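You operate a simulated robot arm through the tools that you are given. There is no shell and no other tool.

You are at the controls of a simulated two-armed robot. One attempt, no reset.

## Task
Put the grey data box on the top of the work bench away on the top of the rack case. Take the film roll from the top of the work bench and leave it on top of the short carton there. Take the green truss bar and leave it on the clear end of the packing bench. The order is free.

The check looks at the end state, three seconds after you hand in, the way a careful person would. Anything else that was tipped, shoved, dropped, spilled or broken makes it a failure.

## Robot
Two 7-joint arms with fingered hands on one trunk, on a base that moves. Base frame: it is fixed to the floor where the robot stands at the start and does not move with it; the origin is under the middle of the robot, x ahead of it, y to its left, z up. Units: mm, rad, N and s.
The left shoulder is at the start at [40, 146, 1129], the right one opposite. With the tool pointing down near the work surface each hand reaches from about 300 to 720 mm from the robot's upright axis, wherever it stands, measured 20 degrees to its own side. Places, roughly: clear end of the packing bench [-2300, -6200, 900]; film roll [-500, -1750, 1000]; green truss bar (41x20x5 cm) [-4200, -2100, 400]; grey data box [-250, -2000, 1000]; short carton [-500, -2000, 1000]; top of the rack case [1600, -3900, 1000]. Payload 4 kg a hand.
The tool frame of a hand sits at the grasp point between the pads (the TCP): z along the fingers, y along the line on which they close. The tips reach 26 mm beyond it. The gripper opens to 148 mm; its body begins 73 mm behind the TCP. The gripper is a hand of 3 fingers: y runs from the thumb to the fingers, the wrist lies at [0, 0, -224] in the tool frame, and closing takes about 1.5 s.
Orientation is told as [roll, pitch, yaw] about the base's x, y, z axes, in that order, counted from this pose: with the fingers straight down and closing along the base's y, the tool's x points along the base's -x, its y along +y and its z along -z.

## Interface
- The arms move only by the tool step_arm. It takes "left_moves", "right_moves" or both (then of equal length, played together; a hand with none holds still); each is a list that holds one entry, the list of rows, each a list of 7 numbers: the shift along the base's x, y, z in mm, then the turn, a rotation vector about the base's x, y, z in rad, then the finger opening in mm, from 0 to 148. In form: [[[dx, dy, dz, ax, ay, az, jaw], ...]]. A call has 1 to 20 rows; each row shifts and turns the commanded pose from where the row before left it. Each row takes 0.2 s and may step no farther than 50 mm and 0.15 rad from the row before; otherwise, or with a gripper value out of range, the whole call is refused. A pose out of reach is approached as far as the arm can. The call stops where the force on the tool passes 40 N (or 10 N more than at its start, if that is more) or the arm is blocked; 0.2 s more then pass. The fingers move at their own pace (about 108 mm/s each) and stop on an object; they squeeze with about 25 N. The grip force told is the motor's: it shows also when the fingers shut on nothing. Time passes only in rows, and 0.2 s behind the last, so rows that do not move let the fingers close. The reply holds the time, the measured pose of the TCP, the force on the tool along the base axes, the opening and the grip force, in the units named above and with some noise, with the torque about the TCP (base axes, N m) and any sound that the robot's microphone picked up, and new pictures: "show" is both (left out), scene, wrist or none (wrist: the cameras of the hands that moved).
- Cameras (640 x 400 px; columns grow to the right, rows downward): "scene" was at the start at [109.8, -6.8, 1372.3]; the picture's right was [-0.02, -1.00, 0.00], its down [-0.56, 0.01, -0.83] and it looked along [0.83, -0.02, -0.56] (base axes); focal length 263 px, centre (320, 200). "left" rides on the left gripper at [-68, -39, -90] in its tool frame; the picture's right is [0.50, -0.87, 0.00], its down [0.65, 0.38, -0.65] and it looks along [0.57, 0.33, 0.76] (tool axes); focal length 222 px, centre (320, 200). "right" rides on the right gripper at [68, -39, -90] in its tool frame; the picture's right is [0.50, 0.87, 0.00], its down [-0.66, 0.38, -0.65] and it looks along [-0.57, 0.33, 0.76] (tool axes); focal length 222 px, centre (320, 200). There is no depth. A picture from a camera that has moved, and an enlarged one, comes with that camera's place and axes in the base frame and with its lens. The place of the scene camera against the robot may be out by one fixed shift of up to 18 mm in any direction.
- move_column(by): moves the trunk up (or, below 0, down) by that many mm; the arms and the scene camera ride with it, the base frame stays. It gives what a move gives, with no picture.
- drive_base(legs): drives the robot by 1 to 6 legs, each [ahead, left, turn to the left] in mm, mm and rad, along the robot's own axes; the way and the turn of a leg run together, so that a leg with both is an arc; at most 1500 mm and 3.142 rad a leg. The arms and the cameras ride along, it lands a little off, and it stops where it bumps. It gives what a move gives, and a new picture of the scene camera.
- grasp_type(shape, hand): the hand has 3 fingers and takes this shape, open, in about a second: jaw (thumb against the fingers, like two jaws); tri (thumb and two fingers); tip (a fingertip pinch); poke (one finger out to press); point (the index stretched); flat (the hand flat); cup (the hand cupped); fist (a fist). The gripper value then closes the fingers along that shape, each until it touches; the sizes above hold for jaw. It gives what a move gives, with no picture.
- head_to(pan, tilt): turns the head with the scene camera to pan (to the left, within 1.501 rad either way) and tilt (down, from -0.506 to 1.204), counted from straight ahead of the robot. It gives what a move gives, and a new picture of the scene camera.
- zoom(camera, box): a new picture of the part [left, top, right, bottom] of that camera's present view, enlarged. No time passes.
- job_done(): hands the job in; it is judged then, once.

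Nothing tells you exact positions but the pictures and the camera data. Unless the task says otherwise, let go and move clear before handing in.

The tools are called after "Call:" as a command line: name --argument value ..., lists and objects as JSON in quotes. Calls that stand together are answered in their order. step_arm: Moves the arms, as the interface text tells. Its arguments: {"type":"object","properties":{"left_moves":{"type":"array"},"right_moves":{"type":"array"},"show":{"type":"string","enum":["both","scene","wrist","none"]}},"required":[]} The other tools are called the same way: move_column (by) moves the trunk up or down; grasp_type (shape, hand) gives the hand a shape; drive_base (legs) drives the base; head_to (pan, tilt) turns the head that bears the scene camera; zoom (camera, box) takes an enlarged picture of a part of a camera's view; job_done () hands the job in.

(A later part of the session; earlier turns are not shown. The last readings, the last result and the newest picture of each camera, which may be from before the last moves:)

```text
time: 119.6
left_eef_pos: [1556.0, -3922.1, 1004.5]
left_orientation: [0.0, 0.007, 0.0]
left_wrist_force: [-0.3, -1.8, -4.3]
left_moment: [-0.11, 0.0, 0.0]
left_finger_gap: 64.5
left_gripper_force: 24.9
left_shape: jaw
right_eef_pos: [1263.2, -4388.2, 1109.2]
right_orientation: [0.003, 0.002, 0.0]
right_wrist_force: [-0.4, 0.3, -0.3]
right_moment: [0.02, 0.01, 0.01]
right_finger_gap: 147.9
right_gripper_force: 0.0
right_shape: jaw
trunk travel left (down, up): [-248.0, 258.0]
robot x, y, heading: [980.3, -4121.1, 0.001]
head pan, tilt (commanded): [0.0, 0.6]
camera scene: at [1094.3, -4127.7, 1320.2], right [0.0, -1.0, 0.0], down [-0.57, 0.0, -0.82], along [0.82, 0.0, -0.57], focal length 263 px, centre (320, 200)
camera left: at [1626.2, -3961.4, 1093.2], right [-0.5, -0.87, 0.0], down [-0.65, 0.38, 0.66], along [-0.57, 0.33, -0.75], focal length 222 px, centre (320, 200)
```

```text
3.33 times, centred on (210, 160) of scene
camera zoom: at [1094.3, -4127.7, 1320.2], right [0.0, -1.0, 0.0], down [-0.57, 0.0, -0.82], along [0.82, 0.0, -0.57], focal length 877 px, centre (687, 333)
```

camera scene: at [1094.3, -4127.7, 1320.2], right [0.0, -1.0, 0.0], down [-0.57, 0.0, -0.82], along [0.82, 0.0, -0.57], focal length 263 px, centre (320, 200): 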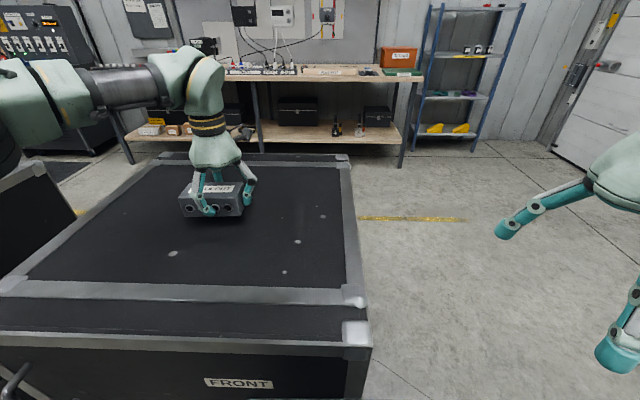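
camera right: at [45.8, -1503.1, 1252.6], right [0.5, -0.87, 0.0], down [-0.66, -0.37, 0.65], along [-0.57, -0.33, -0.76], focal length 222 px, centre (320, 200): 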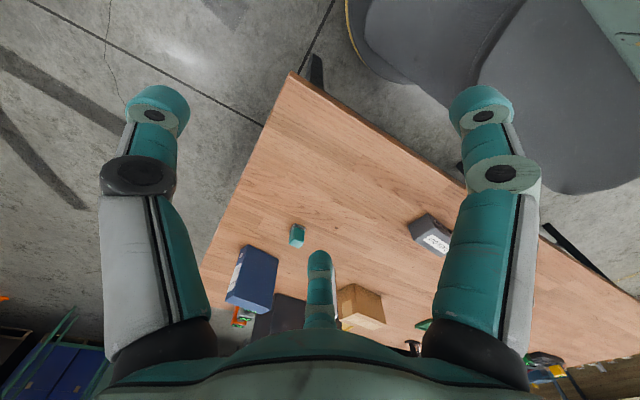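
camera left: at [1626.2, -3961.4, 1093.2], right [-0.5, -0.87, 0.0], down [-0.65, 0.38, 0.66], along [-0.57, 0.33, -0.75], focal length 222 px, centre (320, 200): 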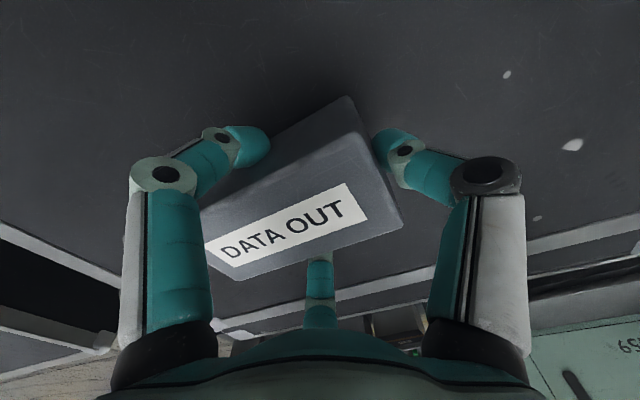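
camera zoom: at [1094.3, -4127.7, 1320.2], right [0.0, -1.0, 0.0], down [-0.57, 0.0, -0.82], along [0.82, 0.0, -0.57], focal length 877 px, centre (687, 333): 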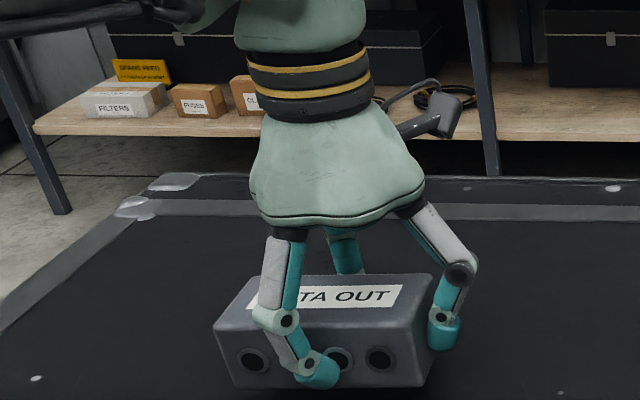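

Two left-camera views put the case top at z≈949, contact near TCP 984. Lowering slowly now.

Call:
step_arm --left_moves '[[[0, 0, -6, 0, 0, 0, 25], [0, 0, -5, 0, 0, 0, 25], [0, 0, -3, 0, 0, 0, 25], [0, 0, 0, 0, 0, 0, 25]]]' --show "none"

Call:
step_arm --left_moves '[[[0, 0, -2, 0, 0, 0, 25], [0, 0, 0, 0, 0, 0, 25]]]' --show "none"

Call:
step_arm --left_moves '[[[0, 0, -2, 0, 0, 0, 25], [0, 0, 0, 0, 0, 0, 25]]]' --show "none"

```text
time: 120.6
left_eef_pos: [1558.0, -3921.7, 988.1]
left_orientation: [0.0, 0.004, -0.002]
left_wrist_force: [0.5, -0.6, -6.1]
left_moment: [-0.14, -0.01, 0.01]
left_finger_gap: 64.4
left_gripper_force: 25.0
left_shape: jaw
right_eef_pos: [1263.2, -4388.8, 1111.4]
right_orientation: [-0.001, 0.002, 0.0]
right_wrist_force: [-0.2, -0.4, -0.8]
right_moment: [0.02, -0.03, 0.01]
right_finger_gap: 147.9
right_gripper_force: 0.1
right_shape: jaw
trunk travel left (down, up): [-248.0, 258.0]
robot x, y, heading: [986.0, -4124.1, -0.001]
head pan, tilt (commanded): [0.0, 0.6]
```

```text
time: 121.2
left_eef_pos: [1558.4, -3922.4, 987.8]
left_orientation: [0.0, 0.004, -0.001]
left_wrist_force: [-0.1, -0.7, -4.0]
left_moment: [0.03, -0.03, -0.02]
left_finger_gap: 64.5
left_gripper_force: 25.4
left_shape: jaw
right_eef_pos: [1265.1, -4389.2, 1110.3]
right_orientation: [0.0, 0.0, 0.0]
right_wrist_force: [0.1, -0.5, -0.8]
right_moment: [-0.04, 0.01, 0.02]
right_finger_gap: 148.0
right_gripper_force: 0.1
right_shape: jaw
trunk travel left (down, up): [-248.0, 258.0]
robot x, y, heading: [983.1, -4128.0, 0.003]
head pan, tilt (commanded): [0.0, 0.6]
```

```text
time: 121.8
left_eef_pos: [1558.3, -3922.2, 987.9]
left_orientation: [0.0, 0.003, -0.003]
left_wrist_force: [1.5, -0.2, 3.6]
left_moment: [0.11, -0.01, 0.01]
left_finger_gap: 64.3
left_gripper_force: 25.4
left_shape: jaw
right_eef_pos: [1263.6, -4390.1, 1110.5]
right_orientation: [0.002, 0.002, 0.0]
right_wrist_force: [-0.9, 0.0, -0.4]
right_moment: [-0.02, 0.0, -0.01]
right_finger_gap: 147.8
right_gripper_force: 0.1
right_shape: jaw
trunk travel left (down, up): [-248.0, 258.0]
robot x, y, heading: [980.5, -4127.5, 0.002]
head pan, tilt (commanded): [0.0, 0.6]
```

The box rests on the case (force swung from -5.5 to +3.6 N). Opening the fingers gradually.

Call:
step_arm --left_moves '[[[0, 0, 0, 0, 0, 0, 60], [0, 0, 0, 0, 0, 0, 70], [0, 0, 0, 0, 0, 0, 80], [0, 0, 0, 0, 0, 0, 95], [0, 0, 0, 0, 0, 0, 115], [0, 0, 0, 0, 0, 0, 140], [0, 0, 0, 0, 0, 0, 148], [0, 0, 0, 0, 0, 0, 148]]]' --show "both"

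```text
time: 123.6
left_eef_pos: [1557.5, -3921.4, 986.0]
left_orientation: [0.001, 0.004, -0.003]
left_wrist_force: [0.9, 0.1, 0.1]
left_moment: [0.03, -0.02, 0.0]
left_finger_gap: 147.7
left_gripper_force: 0.0
left_shape: jaw
right_eef_pos: [1262.8, -4389.9, 1110.7]
right_orientation: [0.002, 0.0, -0.001]
right_wrist_force: [-0.2, 0.3, -0.1]
right_moment: [-0.02, -0.05, 0.03]
right_finger_gap: 147.9
right_gripper_force: 0.0
right_shape: jaw
trunk travel left (down, up): [-248.0, 258.0]
robot x, y, heading: [984.4, -4120.1, 0.0]
head pan, tilt (commanded): [0.0, 0.6]
camera scene: at [1093.7, -4127.9, 1320.2], right [0.0, -1.0, 0.0], down [-0.57, 0.0, -0.82], along [0.82, 0.0, -0.57], focal length 263 px, centre (320, 200)
camera left: at [1625.9, -3961.5, 1075.6], right [-0.5, -0.87, 0.0], down [-0.65, 0.38, 0.66], along [-0.57, 0.33, -0.75], focal length 222 px, centre (320, 200)
```

scene: 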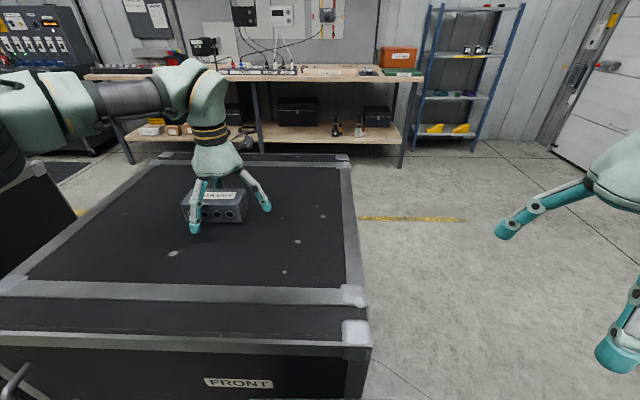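
left: 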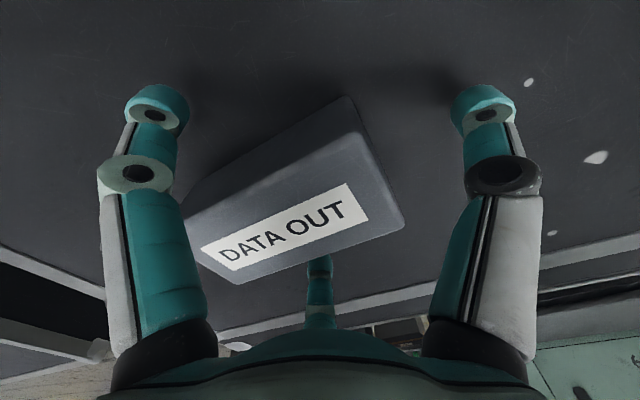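

Released cleanly. I'll lift the hand straight up, away from the box, and check.

Call:
step_arm --left_moves '[[[0, 0, 20, 0, 0, 0, 148], [0, 0, 30, 0, 0, 0, 148], [0, 0, 35, 0, 0, 0, 148], [0, 0, 35, 0, 0, 0, 148], [-15, 0, 35, 0, 0, 0, 148], [-20, 0, 20, 0, 0, 0, 148], [-20, 0, 0, 0, 0, 0, 148], [-20, 0, 0, 0, 0, 0, 148], [-20, 0, 0, 0, 0, 0, 148]]]' --show "scene"

Call:
drive_base --legs '[[-350, 0, 0]]'

Call:
head_to --pan 0.0 --tilt 0.45

```text
time: 125.6
left_eef_pos: [1460.8, -3921.1, 1162.1]
left_orientation: [0.001, 0.002, 0.0]
left_wrist_force: [0.1, 0.0, 0.1]
left_moment: [0.05, -0.01, 0.02]
left_finger_gap: 148.0
left_gripper_force: 0.2
left_shape: jaw
right_eef_pos: [1262.1, -4387.3, 1112.1]
right_orientation: [0.002, 0.0, 0.002]
right_wrist_force: [-0.2, -0.3, 0.6]
right_moment: [-0.01, -0.01, 0.02]
right_finger_gap: 148.0
right_gripper_force: 0.1
right_shape: jaw
trunk travel left (down, up): [-248.0, 258.0]
robot x, y, heading: [988.2, -4127.4, -0.0]
head pan, tilt (commanded): [0.0, 0.6]
camera scene: at [1093.0, -4127.5, 1320.3], right [0.0, -1.0, 0.0], down [-0.56, 0.0, -0.83], along [0.83, 0.0, -0.56], focal length 263 px, centre (320, 200)
```

scene: 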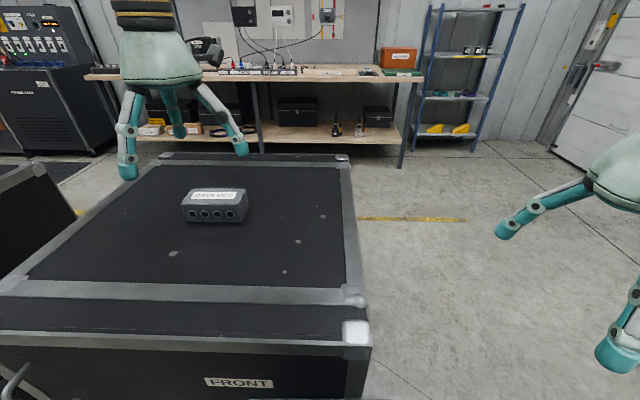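

```text
time: 127.9
left_eef_pos: [1113.5, -3922.8, 1161.4]
left_orientation: [-0.001, 0.003, -0.005]
left_wrist_force: [0.2, 0.2, 0.0]
left_moment: [-0.02, -0.04, 0.02]
left_finger_gap: 148.1
left_gripper_force: 0.0
left_shape: jaw
right_eef_pos: [913.5, -4390.2, 1109.8]
right_orientation: [0.0, 0.0, -0.005]
right_wrist_force: [0.8, -0.6, -1.5]
right_moment: [0.01, 0.0, 0.01]
right_finger_gap: 147.8
right_gripper_force: 0.1
right_shape: jaw
trunk travel left (down, up): [-248.0, 258.0]
robot x, y, heading: [634.0, -4120.2, 0.001]
head pan, tilt (commanded): [0.0, 0.6]
camera scene: at [744.6, -4128.3, 1320.2], right [0.0, -1.0, 0.0], down [-0.57, 0.0, -0.82], along [0.82, 0.0, -0.57], focal length 263 px, centre (320, 200)
```

scene: 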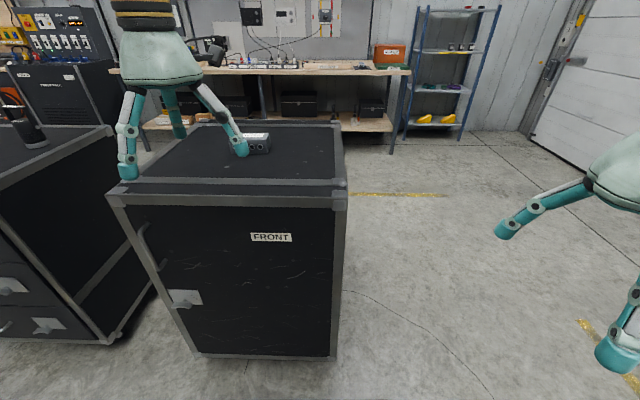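

```text
time: 128.6
left_eef_pos: [1112.0, -3922.6, 1162.1]
left_orientation: [0.0, 0.005, -0.006]
left_wrist_force: [-0.9, 0.7, 0.1]
left_moment: [0.03, 0.03, 0.01]
left_finger_gap: 147.7
left_gripper_force: 0.0
left_shape: jaw
right_eef_pos: [912.7, -4389.9, 1110.9]
right_orientation: [0.002, 0.0, -0.002]
right_wrist_force: [0.6, 0.7, 0.5]
right_moment: [0.01, 0.0, 0.02]
right_finger_gap: 147.7
right_gripper_force: 0.1
right_shape: jaw
trunk travel left (down, up): [-248.0, 258.0]
robot x, y, heading: [637.5, -4124.1, -0.004]
head pan, tilt (commanded): [0.0, 0.45]
camera scene: at [747.5, -4128.4, 1333.8], right [0.0, -1.0, 0.0], down [-0.44, 0.0, -0.9], along [0.9, 0.0, -0.44], focal length 263 px, centre (320, 200)
```

scene: 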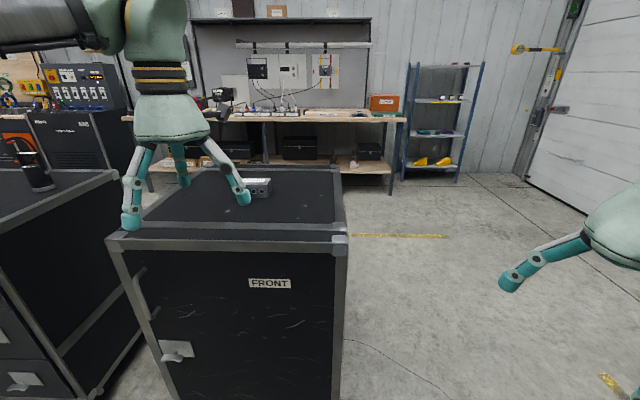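

The DATA OUT box sits flat on the rack case. Now for the green truss bar near (-4200, -2100, 400): I'll turn around to face -x and survey the way.

Call:
drive_base --legs '[[-200, 0, 0], [0, 0, 1.571], [0, 0, 1.571]]'

Call:
head_to --pan 0.0 --tilt 0.2

Call:
head_to --pan -0.6 --tilt 0.2

```text
time: 137.8
left_eef_pos: [-41.7, -4322.6, 1160.8]
left_orientation: [-0.001, 0.006, 3.136]
left_wrist_force: [-0.1, 0.3, -0.2]
left_moment: [-0.03, 0.01, 0.0]
left_finger_gap: 147.7
left_gripper_force: 0.1
left_shape: jaw
right_eef_pos: [157.8, -3857.3, 1110.8]
right_orientation: [0.001, 0.0, 3.138]
right_wrist_force: [-0.1, 0.1, 0.5]
right_moment: [0.0, 0.01, -0.01]
right_finger_gap: 148.0
right_gripper_force: 0.1
right_shape: jaw
trunk travel left (down, up): [-248.0, 258.0]
robot x, y, heading: [434.0, -4127.0, 3.143]
head pan, tilt (commanded): [0.0, 0.45]
camera scene: at [324.8, -4128.0, 1333.8], right [0.0, 1.0, 0.0], down [0.44, 0.0, -0.9], along [-0.9, 0.0, -0.44], focal length 263 px, centre (320, 200)
```

scene: 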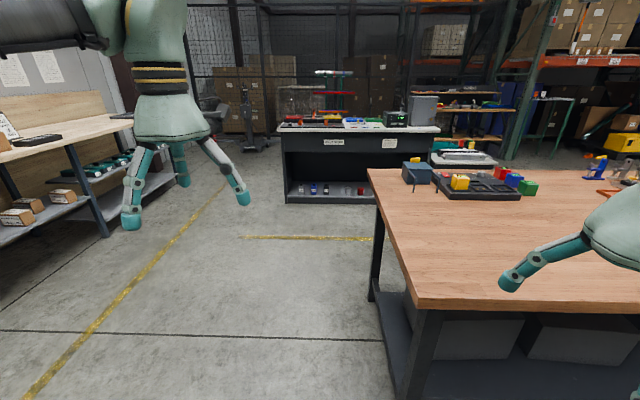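

```text
time: 138.6
left_eef_pos: [-40.7, -4323.8, 1161.4]
left_orientation: [0.001, 0.005, 3.137]
left_wrist_force: [0.6, 0.4, 0.4]
left_moment: [-0.02, 0.01, 0.01]
left_finger_gap: 147.8
left_gripper_force: 0.1
left_shape: jaw
right_eef_pos: [157.9, -3857.0, 1110.2]
right_orientation: [0.002, 0.0, 3.138]
right_wrist_force: [-0.3, -0.5, 0.1]
right_moment: [0.0, -0.01, 0.02]
right_finger_gap: 147.8
right_gripper_force: 0.1
right_shape: jaw
trunk travel left (down, up): [-248.0, 258.0]
robot x, y, heading: [435.4, -4125.3, 3.147]
head pan, tilt (commanded): [0.0, 0.201]
camera scene: at [323.6, -4128.0, 1356.9], right [0.0, 1.0, 0.0], down [0.2, 0.0, -0.98], along [-0.98, 0.0, -0.2], focal length 263 px, centre (320, 200)
```

scene: 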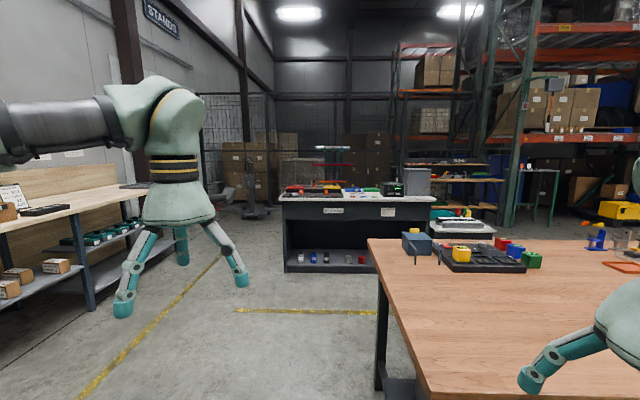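

```text
time: 139.6
left_eef_pos: [-41.6, -4323.3, 1161.3]
left_orientation: [0.0, 0.004, 3.135]
left_wrist_force: [0.6, -0.2, -0.1]
left_moment: [-0.02, -0.01, -0.02]
left_finger_gap: 147.9
left_gripper_force: 0.1
left_shape: jaw
right_eef_pos: [157.5, -3856.3, 1110.7]
right_orientation: [0.003, 0.001, 3.139]
right_wrist_force: [-0.6, 0.2, 0.2]
right_moment: [0.04, -0.01, 0.02]
right_finger_gap: 147.9
right_gripper_force: 0.0
right_shape: jaw
trunk travel left (down, up): [-248.0, 258.0]
robot x, y, heading: [432.6, -4123.1, 3.141]
head pan, tilt (commanded): [-0.6, 0.201]
camera scene: at [339.8, -4075.5, 1357.0], right [0.56, 0.83, 0.0], down [0.16, -0.11, -0.98], along [-0.81, 0.55, -0.2], focal length 263 px, centre (320, 200)
```

scene: 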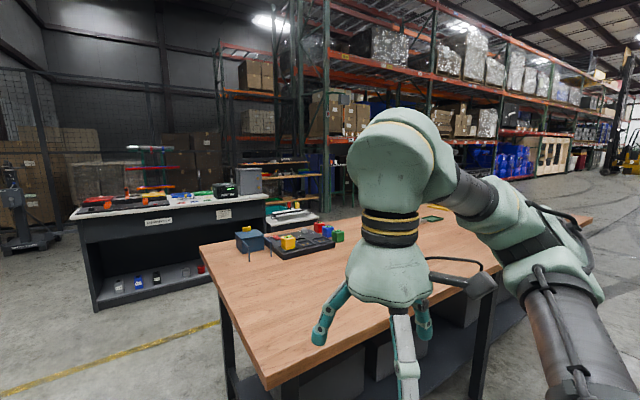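

The aisle between the work bench (its far end at y≈-3900) and the black desk (front at x≈-2350) is free. I'll go around the bench's end and into that aisle.

Call:
drive_base --legs '[[0, 250, 0], [1050, 0, 0], [1050, 0, 0]]'

Call:
head_to --pan -1.0 --tilt 0.3

Call:
head_to --pan 0.8 --tilt 0.3

```text
time: 151.4
left_eef_pos: [-2149.3, -4557.2, 1160.8]
left_orientation: [-0.002, 0.005, 3.129]
left_wrist_force: [-0.2, -0.1, 0.2]
left_moment: [-0.03, -0.04, 0.05]
left_finger_gap: 147.8
left_gripper_force: 0.1
left_shape: jaw
right_eef_pos: [-1945.4, -4092.1, 1109.9]
right_orientation: [0.0, 0.0, 3.132]
right_wrist_force: [-1.0, -1.3, 0.2]
right_moment: [-0.01, -0.03, 0.0]
right_finger_gap: 148.2
right_gripper_force: 0.1
right_shape: jaw
trunk travel left (down, up): [-248.0, 258.0]
robot x, y, heading: [-1671.9, -4360.2, 3.134]
head pan, tilt (commanded): [-0.6, 0.201]
camera scene: at [-1765.4, -4312.5, 1357.0], right [0.57, 0.82, 0.0], down [0.16, -0.11, -0.98], along [-0.8, 0.56, -0.2], focal length 263 px, centre (320, 200)
```

scene: 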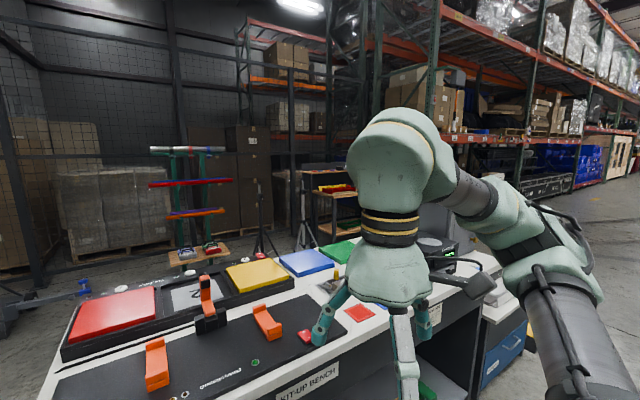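

```text
time: 152.3
left_eef_pos: [-2149.2, -4556.8, 1161.2]
left_orientation: [0.0, 0.005, 3.126]
left_wrist_force: [0.0, 0.1, 0.0]
left_moment: [-0.04, -0.01, 0.02]
left_finger_gap: 147.9
left_gripper_force: 0.2
left_shape: jaw
right_eef_pos: [-1944.7, -4091.4, 1110.4]
right_orientation: [0.001, -0.001, 3.129]
right_wrist_force: [-0.3, -0.5, -0.1]
right_moment: [0.01, 0.02, 0.01]
right_finger_gap: 147.9
right_gripper_force: 0.0
right_shape: jaw
trunk travel left (down, up): [-248.0, 258.0]
robot x, y, heading: [-1670.2, -4360.5, 3.129]
head pan, tilt (commanded): [-1.0, 0.3]
camera scene: at [-1738.7, -4286.9, 1347.7], right [0.85, 0.53, 0.0], down [0.16, -0.25, -0.96], along [-0.51, 0.81, -0.3], focal length 263 px, centre (320, 200)
```

scene: 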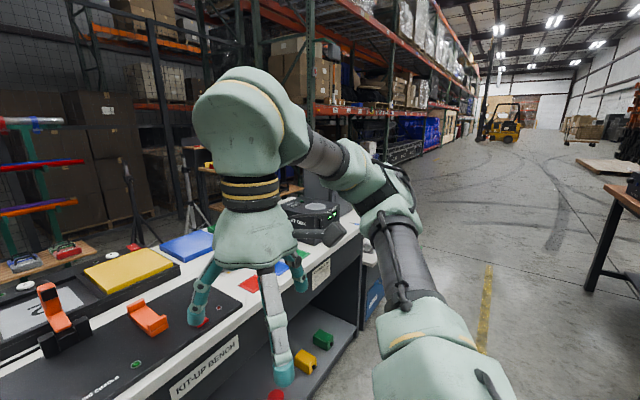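

```text
time: 154.1
left_eef_pos: [-2149.2, -4557.8, 1161.5]
left_orientation: [-0.001, 0.007, 3.13]
left_wrist_force: [0.5, -0.2, 0.2]
left_moment: [-0.01, -0.01, -0.05]
left_finger_gap: 147.9
left_gripper_force: 0.1
left_shape: jaw
right_eef_pos: [-1947.1, -4091.5, 1110.6]
right_orientation: [0.003, 0.001, 3.13]
right_wrist_force: [0.3, -0.2, -0.1]
right_moment: [-0.03, -0.03, -0.04]
right_finger_gap: 148.0
right_gripper_force: 0.0
right_shape: jaw
trunk travel left (down, up): [-248.0, 258.0]
robot x, y, heading: [-1665.9, -4368.3, 3.134]
head pan, tilt (commanded): [0.799, 0.3]
camera scene: at [-1754.8, -4432.1, 1347.7], right [-0.71, 0.7, 0.0], down [0.21, 0.21, -0.96], along [-0.67, -0.68, -0.3], focal length 263 px, centre (320, 200)
```

scene: 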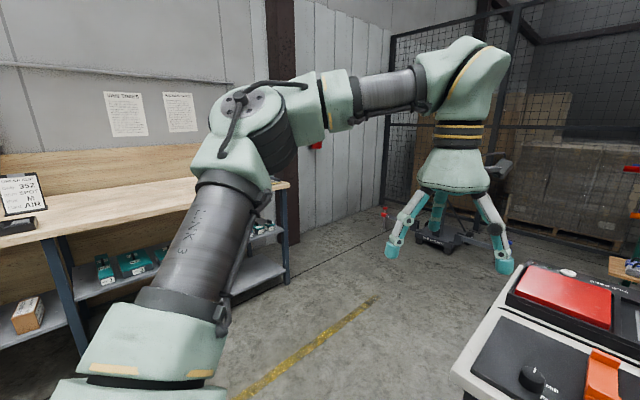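

I'm facing the kit-up bench (front edge x≈-2166), with the packing bench to my left. For the truss bar I'll back off slightly, turn to +y, and go up the aisle.

Call:
drive_base --legs '[[-110, 0, 0], [0, 0, -1.571], [1400, 0, 0]]'

Call:
head_to --pan 0.9 --tilt 0.35

```text
time: 165.7
left_eef_pos: [-1775.0, -2481.5, 1161.5]
left_orientation: [0.0, 0.004, 1.574]
left_wrist_force: [0.2, -1.1, 0.3]
left_moment: [-0.01, 0.0, -0.01]
left_finger_gap: 147.8
left_gripper_force: 0.1
left_shape: jaw
right_eef_pos: [-1305.4, -2675.6, 1110.7]
right_orientation: [0.004, 0.001, 1.577]
right_wrist_force: [0.2, 1.0, 0.8]
right_moment: [-0.01, -0.02, -0.01]
right_finger_gap: 147.9
right_gripper_force: 0.2
right_shape: jaw
trunk travel left (down, up): [-248.0, 258.0]
robot x, y, heading: [-1571.1, -2957.3, 1.582]
head pan, tilt (commanded): [0.799, 0.3]
camera scene: at [-1636.0, -2877.7, 1347.7], right [0.69, 0.72, 0.0], down [0.21, -0.2, -0.96], along [-0.69, 0.66, -0.3], focal length 263 px, centre (320, 200)
```

scene: 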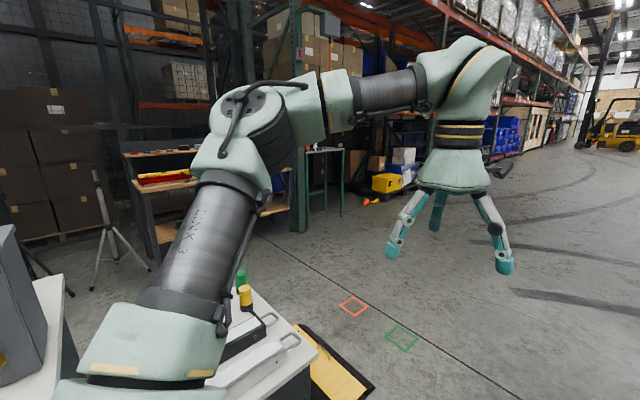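

```text
time: 166.4
left_eef_pos: [-1776.0, -2481.5, 1161.2]
left_orientation: [0.0, 0.005, 1.577]
left_wrist_force: [-0.1, -1.3, 0.3]
left_moment: [0.01, 0.01, 0.0]
left_finger_gap: 147.9
left_gripper_force: 0.1
left_shape: jaw
right_eef_pos: [-1305.6, -2677.0, 1110.8]
right_orientation: [0.003, 0.002, 1.577]
right_wrist_force: [0.3, -0.4, -0.2]
right_moment: [-0.01, 0.0, 0.01]
right_finger_gap: 147.7
right_gripper_force: 0.2
right_shape: jaw
trunk travel left (down, up): [-248.0, 258.0]
robot x, y, heading: [-1564.5, -2955.4, 1.578]
head pan, tilt (commanded): [0.901, 0.351]
camera scene: at [-1641.9, -2884.8, 1343.0], right [0.61, 0.79, 0.0], down [0.27, -0.21, -0.94], along [-0.74, 0.58, -0.34], focal length 263 px, centre (320, 200)
```

scene: 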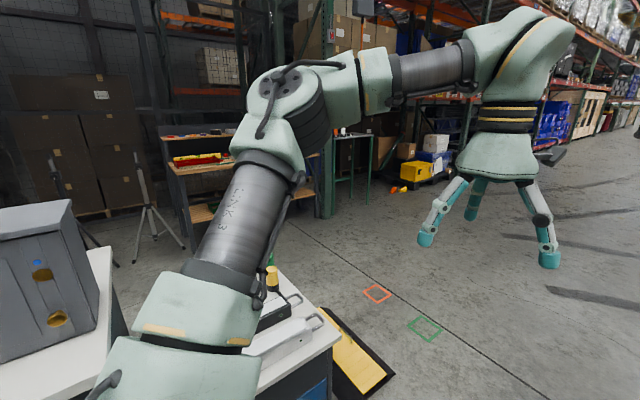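

Call:
zoom --camera "scene" --box '[140, 100, 380, 250]'

```text
2.67 times, centred on (260, 175) of scene
camera zoom: at [-1641.9, -2884.8, 1343.0], right [0.61, 0.79, 0.0], down [0.27, -0.21, -0.94], along [-0.74, 0.58, -0.34], focal length 702 px, centre (480, 267)
```

zoom: 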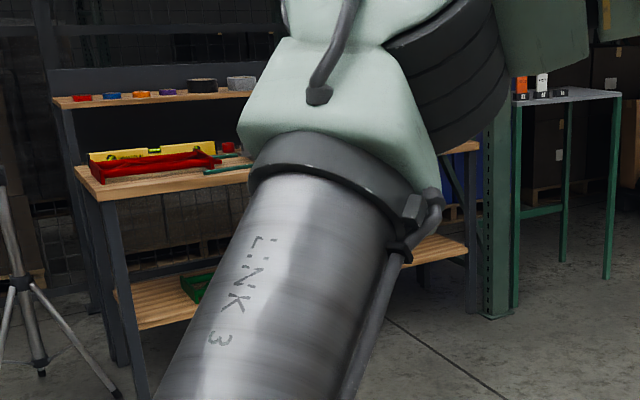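

There is a green item on the lower shelf of a small bench around (-4300, -2300). I'll go around the floor mat, face -x and get closer for a clear look.

Call:
drive_base --legs '[[1400, 0, 0], [0, 0, 1.571], [1200, 0, 0]]'

Call:
head_to --pan 0.2 --tilt 0.4

```text
time: 182.8
left_eef_pos: [-3264.9, -1770.7, 1160.0]
left_orientation: [0.001, 0.007, 3.134]
left_wrist_force: [-0.9, -0.5, -0.6]
left_moment: [-0.02, 0.0, 0.03]
left_finger_gap: 148.3
left_gripper_force: 0.1
left_shape: jaw
right_eef_pos: [-3066.4, -1303.3, 1111.0]
right_orientation: [0.002, 0.0, 3.137]
right_wrist_force: [-0.6, 0.9, 0.2]
right_moment: [0.02, -0.02, 0.0]
right_finger_gap: 148.0
right_gripper_force: 0.1
right_shape: jaw
trunk travel left (down, up): [-248.0, 258.0]
robot x, y, heading: [-2787.6, -1569.5, 3.144]
head pan, tilt (commanded): [0.901, 0.351]
camera scene: at [-2865.0, -1647.4, 1343.0], right [-0.78, 0.62, 0.0], down [0.21, 0.27, -0.94], along [-0.58, -0.74, -0.34], focal length 263 px, centre (320, 200)
```

scene: 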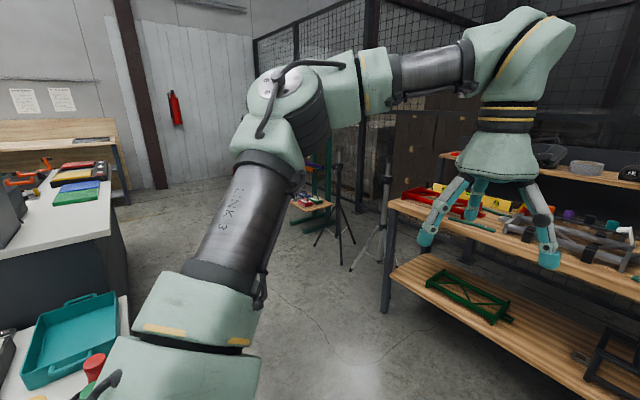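

```text
time: 183.9
left_eef_pos: [-3266.9, -1770.4, 1161.1]
left_orientation: [-0.001, 0.004, 3.136]
left_wrist_force: [-0.5, -0.2, -0.3]
left_moment: [-0.05, 0.01, 0.01]
left_finger_gap: 147.9
left_gripper_force: 0.0
left_shape: jaw
right_eef_pos: [-3065.6, -1303.5, 1109.8]
right_orientation: [0.003, 0.0, 3.138]
right_wrist_force: [-0.4, -0.9, -0.1]
right_moment: [0.02, -0.01, -0.01]
right_finger_gap: 147.8
right_gripper_force: 0.0
right_shape: jaw
trunk travel left (down, up): [-248.0, 258.0]
robot x, y, heading: [-2786.4, -1570.2, 3.141]
head pan, tilt (commanded): [0.201, 0.4]
camera scene: at [-2898.0, -1593.0, 1338.5], right [-0.2, 0.98, 0.0], down [0.38, 0.08, -0.92], along [-0.9, -0.18, -0.39], focal length 263 px, centre (320, 200)
```

scene: 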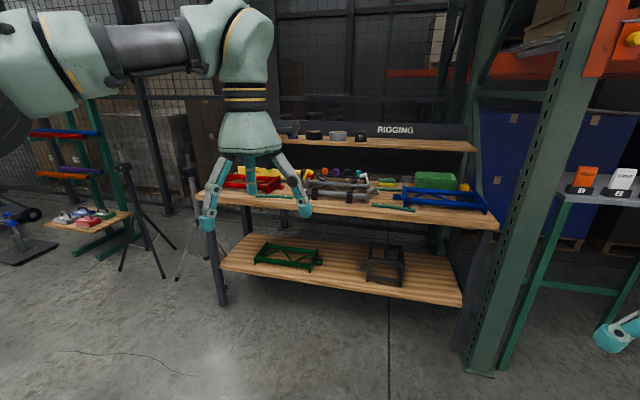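

The green truss bar lies on the lower shelf of the RIGGING bench, toward its left end. I'll enlarge the picture to measure it.

Call:
zoom --camera "scene" --box '[190, 200, 430, 310]'

Call:
zoom --camera "scene" --box '[180, 110, 500, 310]'

```text
2.67 times, centred on (310, 255) of scene
camera zoom: at [-2898.0, -1593.0, 1338.5], right [-0.2, 0.98, 0.0], down [0.38, 0.08, -0.92], along [-0.9, -0.18, -0.39], focal length 702 px, centre (347, 53)
```

zoom: 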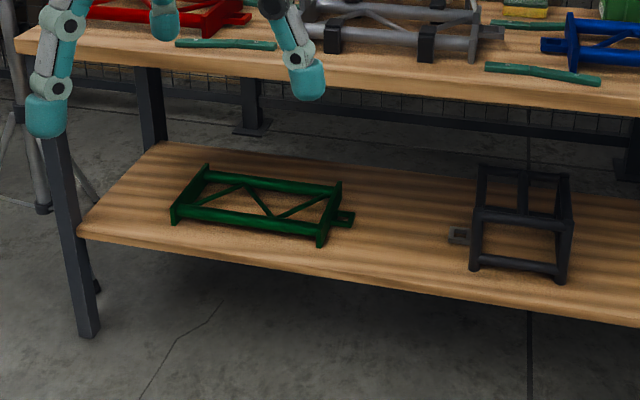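

```text
2.00 times, centred on (340, 210) of scene
camera zoom: at [-2898.0, -1593.0, 1338.5], right [-0.2, 0.98, 0.0], down [0.38, 0.08, -0.92], along [-0.9, -0.18, -0.39], focal length 526 px, centre (280, 180)
```

zoom: 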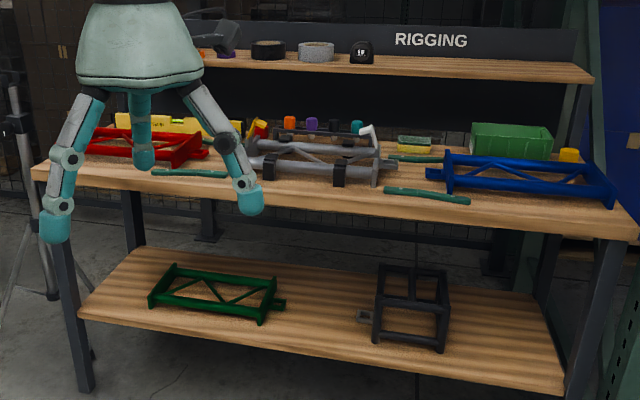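

The truss is a flat ladder piece, its long side along y (about y -2260…-1890), x -4150…-4340, on a shelf at z≈310 under the bench top. I'll move in front of it, centred, to see its ends better and plan a two-handed grip.

Call:
drive_base --legs '[[0, 505, 0], [500, 0, 0]]'

Call:
head_to --pan 0.0 --tilt 0.65

Call:
zoom --camera "scene" --box '[220, 160, 420, 290]'

```text
time: 185.6
left_eef_pos: [-3314.2, -1894.3, 1161.3]
left_orientation: [-0.004, 0.004, 3.071]
left_wrist_force: [-0.3, 0.3, 0.5]
left_moment: [0.0, -0.05, 0.0]
left_finger_gap: 148.1
left_gripper_force: 0.0
left_shape: jaw
right_eef_pos: [-3084.7, -1441.4, 1112.1]
right_orientation: [0.001, 0.0, 3.072]
right_wrist_force: [-0.4, 0.6, -0.2]
right_moment: [0.0, -0.01, 0.0]
right_finger_gap: 147.9
right_gripper_force: 0.1
right_shape: jaw
trunk travel left (down, up): [-248.0, 258.0]
robot x, y, heading: [-2825.8, -1726.4, 3.08]
head pan, tilt (commanded): [0.201, 0.4]
stopped in leg 1: the robot was blocked; the commanded pose is now the measured one
camera scene: at [-2935.6, -1742.2, 1338.4], right [-0.13, 0.99, 0.0], down [0.39, 0.05, -0.92], along [-0.91, -0.12, -0.39], focal length 263 px, centre (320, 200)
```

scene: 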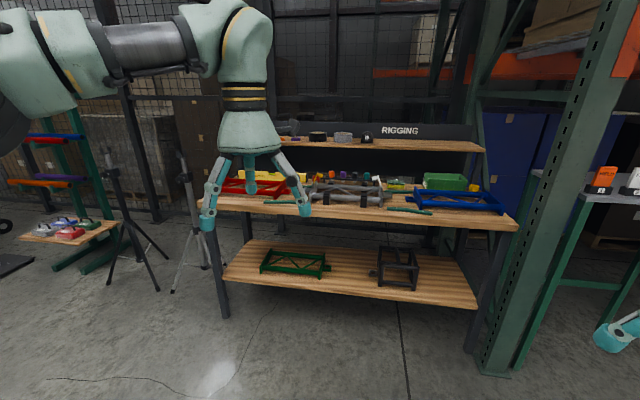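

```text
time: 186.4
left_eef_pos: [-3323.8, -1879.6, 1162.2]
left_orientation: [0.0, 0.003, 3.055]
left_wrist_force: [-0.1, 0.2, 0.3]
left_moment: [-0.02, 0.02, -0.01]
left_finger_gap: 148.0
left_gripper_force: 0.0
left_shape: jaw
right_eef_pos: [-3085.6, -1430.0, 1110.8]
right_orientation: [0.003, 0.0, 3.057]
right_wrist_force: [0.2, 1.5, 1.0]
right_moment: [-0.02, 0.01, -0.01]
right_finger_gap: 147.9
right_gripper_force: 0.0
right_shape: jaw
trunk travel left (down, up): [-248.0, 258.0]
robot x, y, heading: [-2825.2, -1725.4, 3.059]
head pan, tilt (commanded): [0.0, 0.649]
camera scene: at [-2936.6, -1714.9, 1316.1], right [0.08, 1.0, 0.0], down [0.6, -0.05, -0.8], along [-0.79, 0.06, -0.6], focal length 263 px, centre (320, 200)
```

scene: 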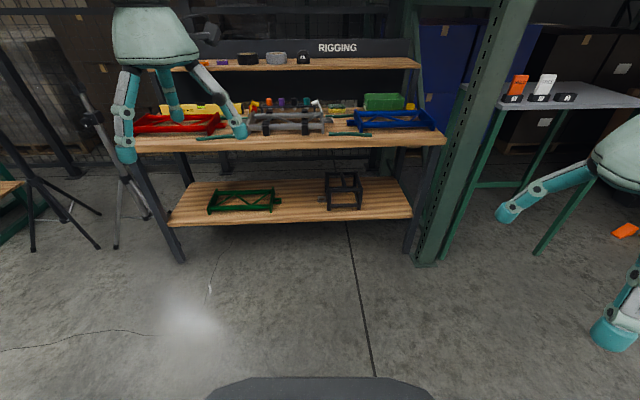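

```text
3.08 times, centred on (320, 225) of scene
camera zoom: at [-2936.6, -1714.9, 1316.1], right [0.08, 1.0, 0.0], down [0.6, -0.05, -0.8], along [-0.79, 0.06, -0.6], focal length 810 px, centre (320, 123)
```

zoom: 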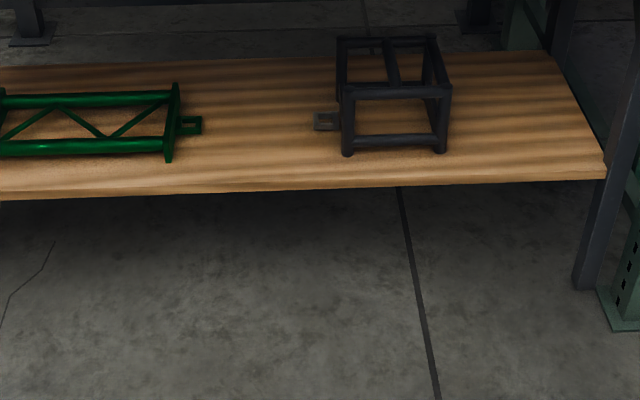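

My slide to the left was blocked by something. I'll look to my left before moving on.

Call:
head_to --pan 1.5 --tilt 0.7

Call:
head_to --pan 1.5 --tilt 1.15

```text
time: 188.0
left_eef_pos: [-3324.9, -1880.0, 1161.2]
left_orientation: [0.001, 0.003, 3.055]
left_wrist_force: [0.3, -0.2, 0.5]
left_moment: [0.01, -0.02, 0.02]
left_finger_gap: 148.0
left_gripper_force: 0.1
left_shape: jaw
right_eef_pos: [-3085.6, -1432.6, 1111.1]
right_orientation: [0.005, 0.001, 3.055]
right_wrist_force: [0.4, -0.3, -0.7]
right_moment: [0.01, -0.02, 0.0]
right_finger_gap: 147.9
right_gripper_force: 0.0
right_shape: jaw
trunk travel left (down, up): [-248.0, 258.0]
robot x, y, heading: [-2828.1, -1724.3, 3.056]
head pan, tilt (commanded): [1.499, 0.7]
camera scene: at [-2863.7, -1806.9, 1311.8], right [-0.99, 0.16, 0.0], down [0.1, 0.64, -0.77], along [-0.12, -0.76, -0.64], focal length 263 px, centre (320, 200)
```

scene: 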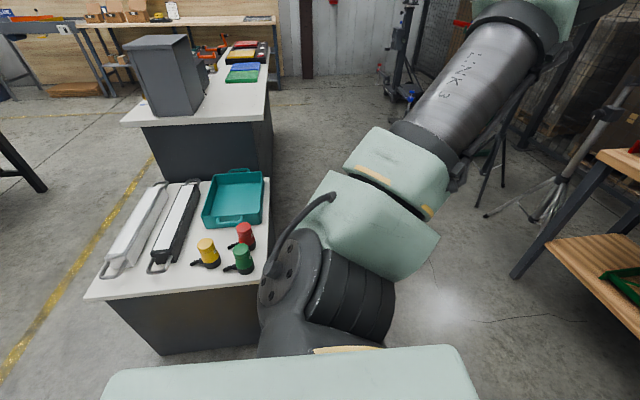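

```text
time: 188.9
left_eef_pos: [-3323.5, -1880.3, 1161.9]
left_orientation: [0.001, 0.003, 3.054]
left_wrist_force: [0.1, 0.4, -0.2]
left_moment: [-0.04, -0.01, -0.03]
left_finger_gap: 147.7
left_gripper_force: 0.1
left_shape: jaw
right_eef_pos: [-3085.9, -1431.8, 1110.9]
right_orientation: [0.003, -0.001, 3.056]
right_wrist_force: [0.1, -0.7, 0.2]
right_moment: [0.01, -0.01, -0.01]
right_finger_gap: 148.0
right_gripper_force: 0.0
right_shape: jaw
trunk travel left (down, up): [-248.0, 258.0]
robot x, y, heading: [-2831.6, -1718.0, 3.057]
head pan, tilt (commanded): [1.499, 1.15]
camera scene: at [-2859.6, -1782.0, 1278.8], right [-0.99, 0.16, 0.0], down [0.14, 0.9, -0.41], along [-0.06, -0.41, -0.91], focal length 263 px, centre (320, 200)
```

scene: 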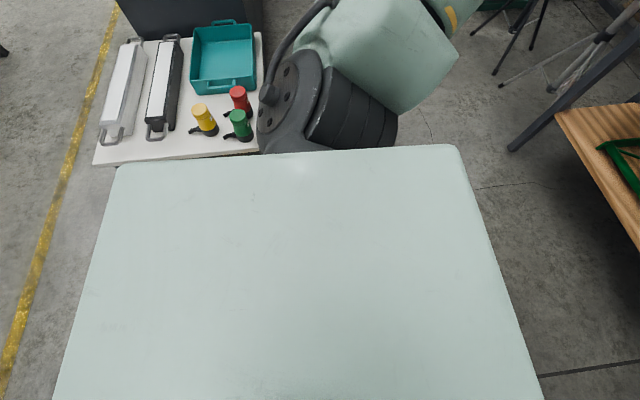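

The low white table is just left of me and my left elbow evidently met its edge; its items look undisturbed. I'll move away from it to the right and straighten.

Call:
drive_base --legs '[[0, -150, 0.0], [0, 0, 0.085]]'

Call:
head_to --pan 1.3 --tilt 0.7

```text
time: 190.7
left_eef_pos: [-3286.9, -1788.3, 1161.4]
left_orientation: [-0.001, 0.003, -3.121]
left_wrist_force: [-0.9, 0.4, 0.4]
left_moment: [0.04, 0.02, 0.0]
left_finger_gap: 147.8
left_gripper_force: 0.1
left_shape: jaw
right_eef_pos: [-3097.8, -1316.2, 1111.1]
right_orientation: [0.002, 0.0, -3.118]
right_wrist_force: [-0.2, -0.4, -1.4]
right_moment: [0.0, 0.0, -0.03]
right_finger_gap: 147.8
right_gripper_force: 0.0
right_shape: jaw
trunk travel left (down, up): [-248.0, 258.0]
robot x, y, heading: [-2810.5, -1576.3, -3.121]
head pan, tilt (commanded): [1.499, 1.15]
camera scene: at [-2835.5, -1641.4, 1278.5], right [-1.0, 0.05, 0.0], down [0.04, 0.91, -0.41], along [-0.02, -0.41, -0.91], focal length 263 px, centre (320, 200)
```

scene: 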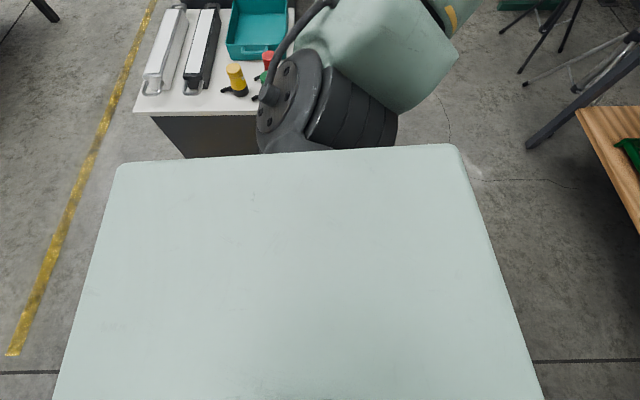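

```text
time: 191.6
left_eef_pos: [-3286.4, -1789.4, 1161.5]
left_orientation: [-0.001, 0.003, -3.123]
left_wrist_force: [-0.5, 0.1, 0.1]
left_moment: [-0.06, 0.02, 0.0]
left_finger_gap: 147.8
left_gripper_force: 0.2
left_shape: jaw
right_eef_pos: [-3096.7, -1316.1, 1111.3]
right_orientation: [0.001, -0.001, -3.119]
right_wrist_force: [-0.2, -0.5, -0.7]
right_moment: [0.02, -0.02, 0.01]
right_finger_gap: 148.2
right_gripper_force: 0.0
right_shape: jaw
trunk travel left (down, up): [-248.0, 258.0]
robot x, y, heading: [-2811.0, -1575.8, -3.118]
head pan, tilt (commanded): [1.3, 0.7]
camera scene: at [-2853.1, -1663.8, 1311.6], right [-0.97, 0.24, 0.0], down [0.16, 0.63, -0.76], along [-0.19, -0.74, -0.64], focal length 263 px, centre (320, 200)
```

scene: 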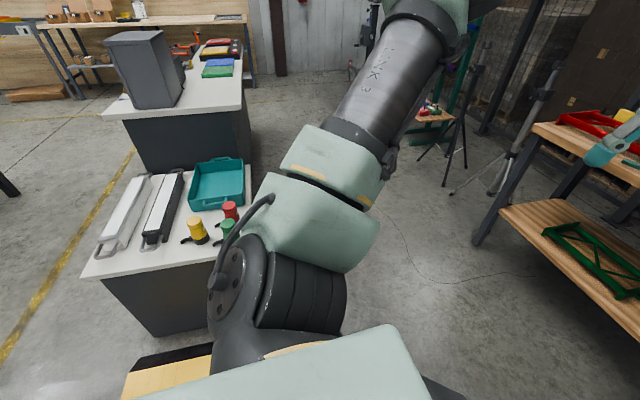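

What I touched was the edge of the low yellow-black floor platform (x -2790…-2175, y up to about -1966); it seems unmoved. I'll go forward first past it, then slide left in front of the rigging bench.

Call:
drive_base --legs '[[0, 0, -0.024], [530, 0, 0], [0, 490, 0]]'

Call:
head_to --pan 0.0 --tilt 0.8

Call:
zoom --camera "scene" --box '[220, 140, 420, 280]'

```text
time: 197.5
left_eef_pos: [-3819.2, -2266.0, 1161.5]
left_orientation: [-0.001, 0.004, 3.134]
left_wrist_force: [0.2, 0.1, -0.2]
left_moment: [-0.01, 0.01, -0.01]
left_finger_gap: 148.0
left_gripper_force: 0.0
left_shape: jaw
right_eef_pos: [-3617.6, -1800.3, 1111.2]
right_orientation: [0.003, 0.002, 3.136]
right_wrist_force: [0.6, 0.2, -0.1]
right_moment: [0.0, 0.02, 0.03]
right_finger_gap: 147.7
right_gripper_force: 0.1
right_shape: jaw
trunk travel left (down, up): [-248.0, 258.0]
robot x, y, heading: [-3342.5, -2066.3, 3.135]
head pan, tilt (commanded): [1.3, 0.7]
camera scene: at [-3383.2, -2153.4, 1311.6], right [-0.96, 0.27, 0.0], down [0.17, 0.62, -0.77], along [-0.21, -0.74, -0.64], focal length 263 px, centre (320, 200)
```

scene: 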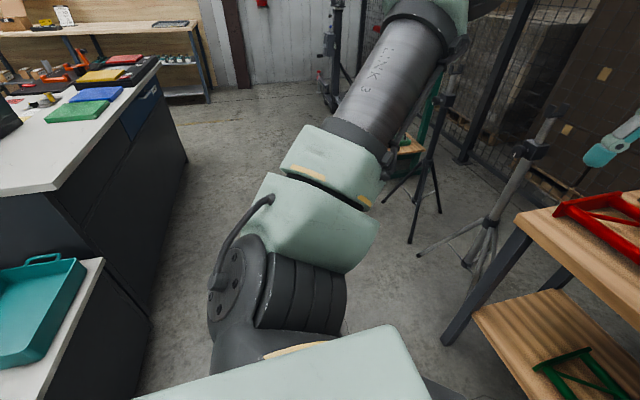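

```text
time: 199.0
left_eef_pos: [-3820.5, -2267.3, 1160.9]
left_orientation: [-0.005, 0.004, 3.134]
left_wrist_force: [-0.6, 0.1, -0.5]
left_moment: [-0.01, 0.0, -0.01]
left_finger_gap: 147.9
left_gripper_force: 0.1
left_shape: jaw
right_eef_pos: [-3618.4, -1800.0, 1111.6]
right_orientation: [0.0, 0.001, 3.136]
right_wrist_force: [-0.2, 0.0, -0.3]
right_moment: [0.03, -0.01, -0.02]
right_finger_gap: 148.0
right_gripper_force: 0.1
right_shape: jaw
trunk travel left (down, up): [-248.0, 258.0]
robot x, y, heading: [-3341.0, -2066.3, 3.139]
head pan, tilt (commanded): [0.0, 0.799]
camera scene: at [-3440.9, -2071.6, 1303.4], right [0.0, 1.0, 0.0], down [0.72, 0.0, -0.7], along [-0.7, 0.0, -0.72], focal length 263 px, centre (320, 200)
```

scene: 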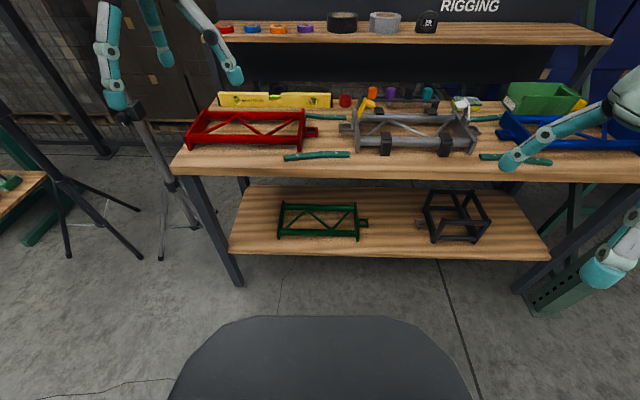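

```text
2.86 times, centred on (320, 210) of scene
camera zoom: at [-3440.9, -2071.6, 1303.4], right [0.0, 1.0, 0.0], down [0.72, 0.0, -0.7], along [-0.7, 0.0, -0.72], focal length 752 px, centre (320, 171)
```

zoom: 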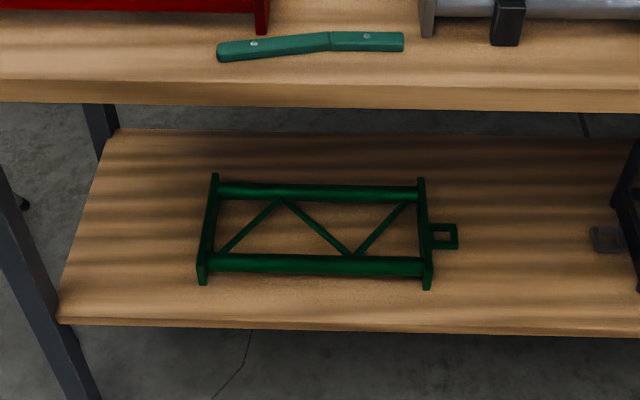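

The truss has flat end plates, two long tubes (x≈-4324 and -4164) and zig-zag diagonals; its centre is at about (-4243, -2072). It lies deep under the bench top, so I'll first hook its near tube and draw it toward the shelf edge, then grip the middle diagonal at the centre of mass. First I'll shift right and lower the trunk.

Call:
drive_base --legs '[[0, -160, 0]]'

Call:
move_column --by -245

Call:
head_to --pan 0.15 --tilt 0.6

Call:
zoom --camera "scene" --box '[200, 120, 440, 270]'

```text
time: 200.4
left_eef_pos: [-3819.7, -2105.7, 1162.0]
left_orientation: [-0.002, 0.004, 3.136]
left_wrist_force: [-0.6, -0.3, 0.2]
left_moment: [0.02, -0.02, 0.01]
left_finger_gap: 147.4
left_gripper_force: 0.0
left_shape: jaw
right_eef_pos: [-3617.4, -1638.8, 1111.9]
right_orientation: [0.003, 0.0, 3.139]
right_wrist_force: [-0.1, 0.1, 0.6]
right_moment: [0.01, -0.03, -0.01]
right_finger_gap: 147.7
right_gripper_force: 0.0
right_shape: jaw
trunk travel left (down, up): [-248.0, 258.0]
robot x, y, heading: [-3340.0, -1906.2, 3.135]
head pan, tilt (commanded): [0.0, 0.799]
camera scene: at [-3440.4, -1910.6, 1303.3], right [0.0, 1.0, 0.0], down [0.72, 0.0, -0.7], along [-0.7, 0.0, -0.72], focal length 263 px, centre (320, 200)
```

scene: 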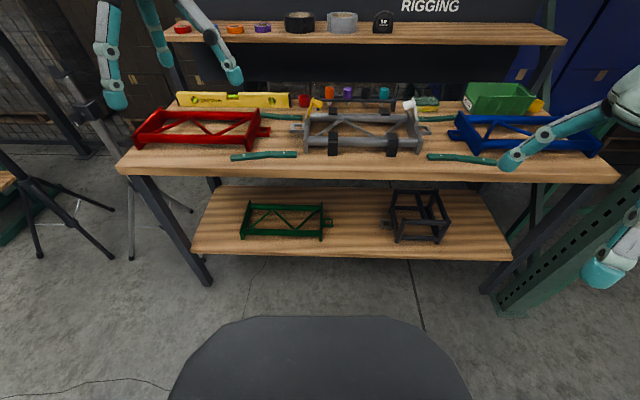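

```text
time: 203.0
left_eef_pos: [-3819.2, -2105.1, 918.3]
left_orientation: [-0.001, 0.002, 3.136]
left_wrist_force: [0.2, 0.0, 0.4]
left_moment: [-0.05, 0.02, 0.02]
left_finger_gap: 148.1
left_gripper_force: 0.1
left_shape: jaw
right_eef_pos: [-3617.5, -1638.2, 867.6]
right_orientation: [0.001, -0.002, 3.138]
right_wrist_force: [-0.2, 0.6, -0.4]
right_moment: [0.01, 0.02, 0.05]
right_finger_gap: 147.8
right_gripper_force: 0.1
right_shape: jaw
trunk travel left (down, up): [-3.0, 503.0]
robot x, y, heading: [-3340.8, -1903.7, 3.138]
head pan, tilt (commanded): [0.0, 0.799]
```

```text
time: 203.7
left_eef_pos: [-3817.6, -2105.9, 918.4]
left_orientation: [-0.002, 0.003, 3.137]
left_wrist_force: [0.3, -0.1, -0.9]
left_moment: [-0.01, 0.02, -0.01]
left_finger_gap: 147.9
left_gripper_force: 0.1
left_shape: jaw
right_eef_pos: [-3616.6, -1637.6, 866.3]
right_orientation: [0.001, -0.001, 3.14]
right_wrist_force: [0.5, 0.7, 0.5]
right_moment: [0.01, 0.01, 0.03]
right_finger_gap: 147.8
right_gripper_force: 0.1
right_shape: jaw
trunk travel left (down, up): [-3.0, 503.0]
robot x, y, heading: [-3336.7, -1906.1, 3.139]
head pan, tilt (commanded): [0.15, 0.6]
camera scene: at [-3447.1, -1922.7, 1075.6], right [-0.15, 0.99, 0.0], down [0.56, 0.08, -0.82], along [-0.82, -0.12, -0.57], focal length 263 px, centre (320, 200)
```

scene: 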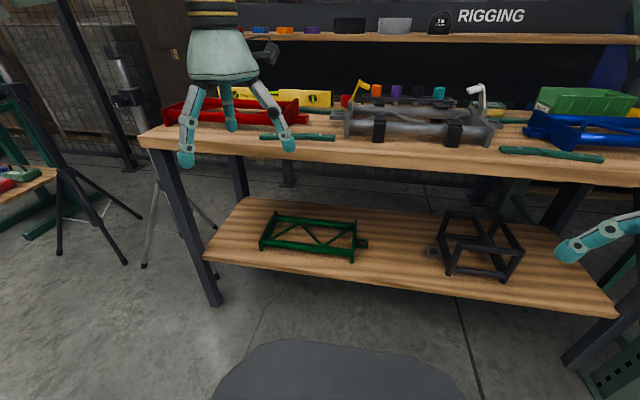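

```text
2.67 times, centred on (320, 195) of scene
camera zoom: at [-3447.1, -1922.7, 1075.6], right [-0.15, 0.99, 0.0], down [0.56, 0.08, -0.82], along [-0.82, -0.12, -0.57], focal length 702 px, centre (320, 213)
```

zoom: 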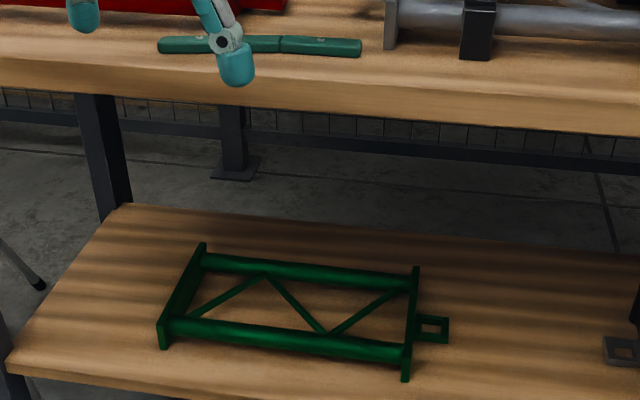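

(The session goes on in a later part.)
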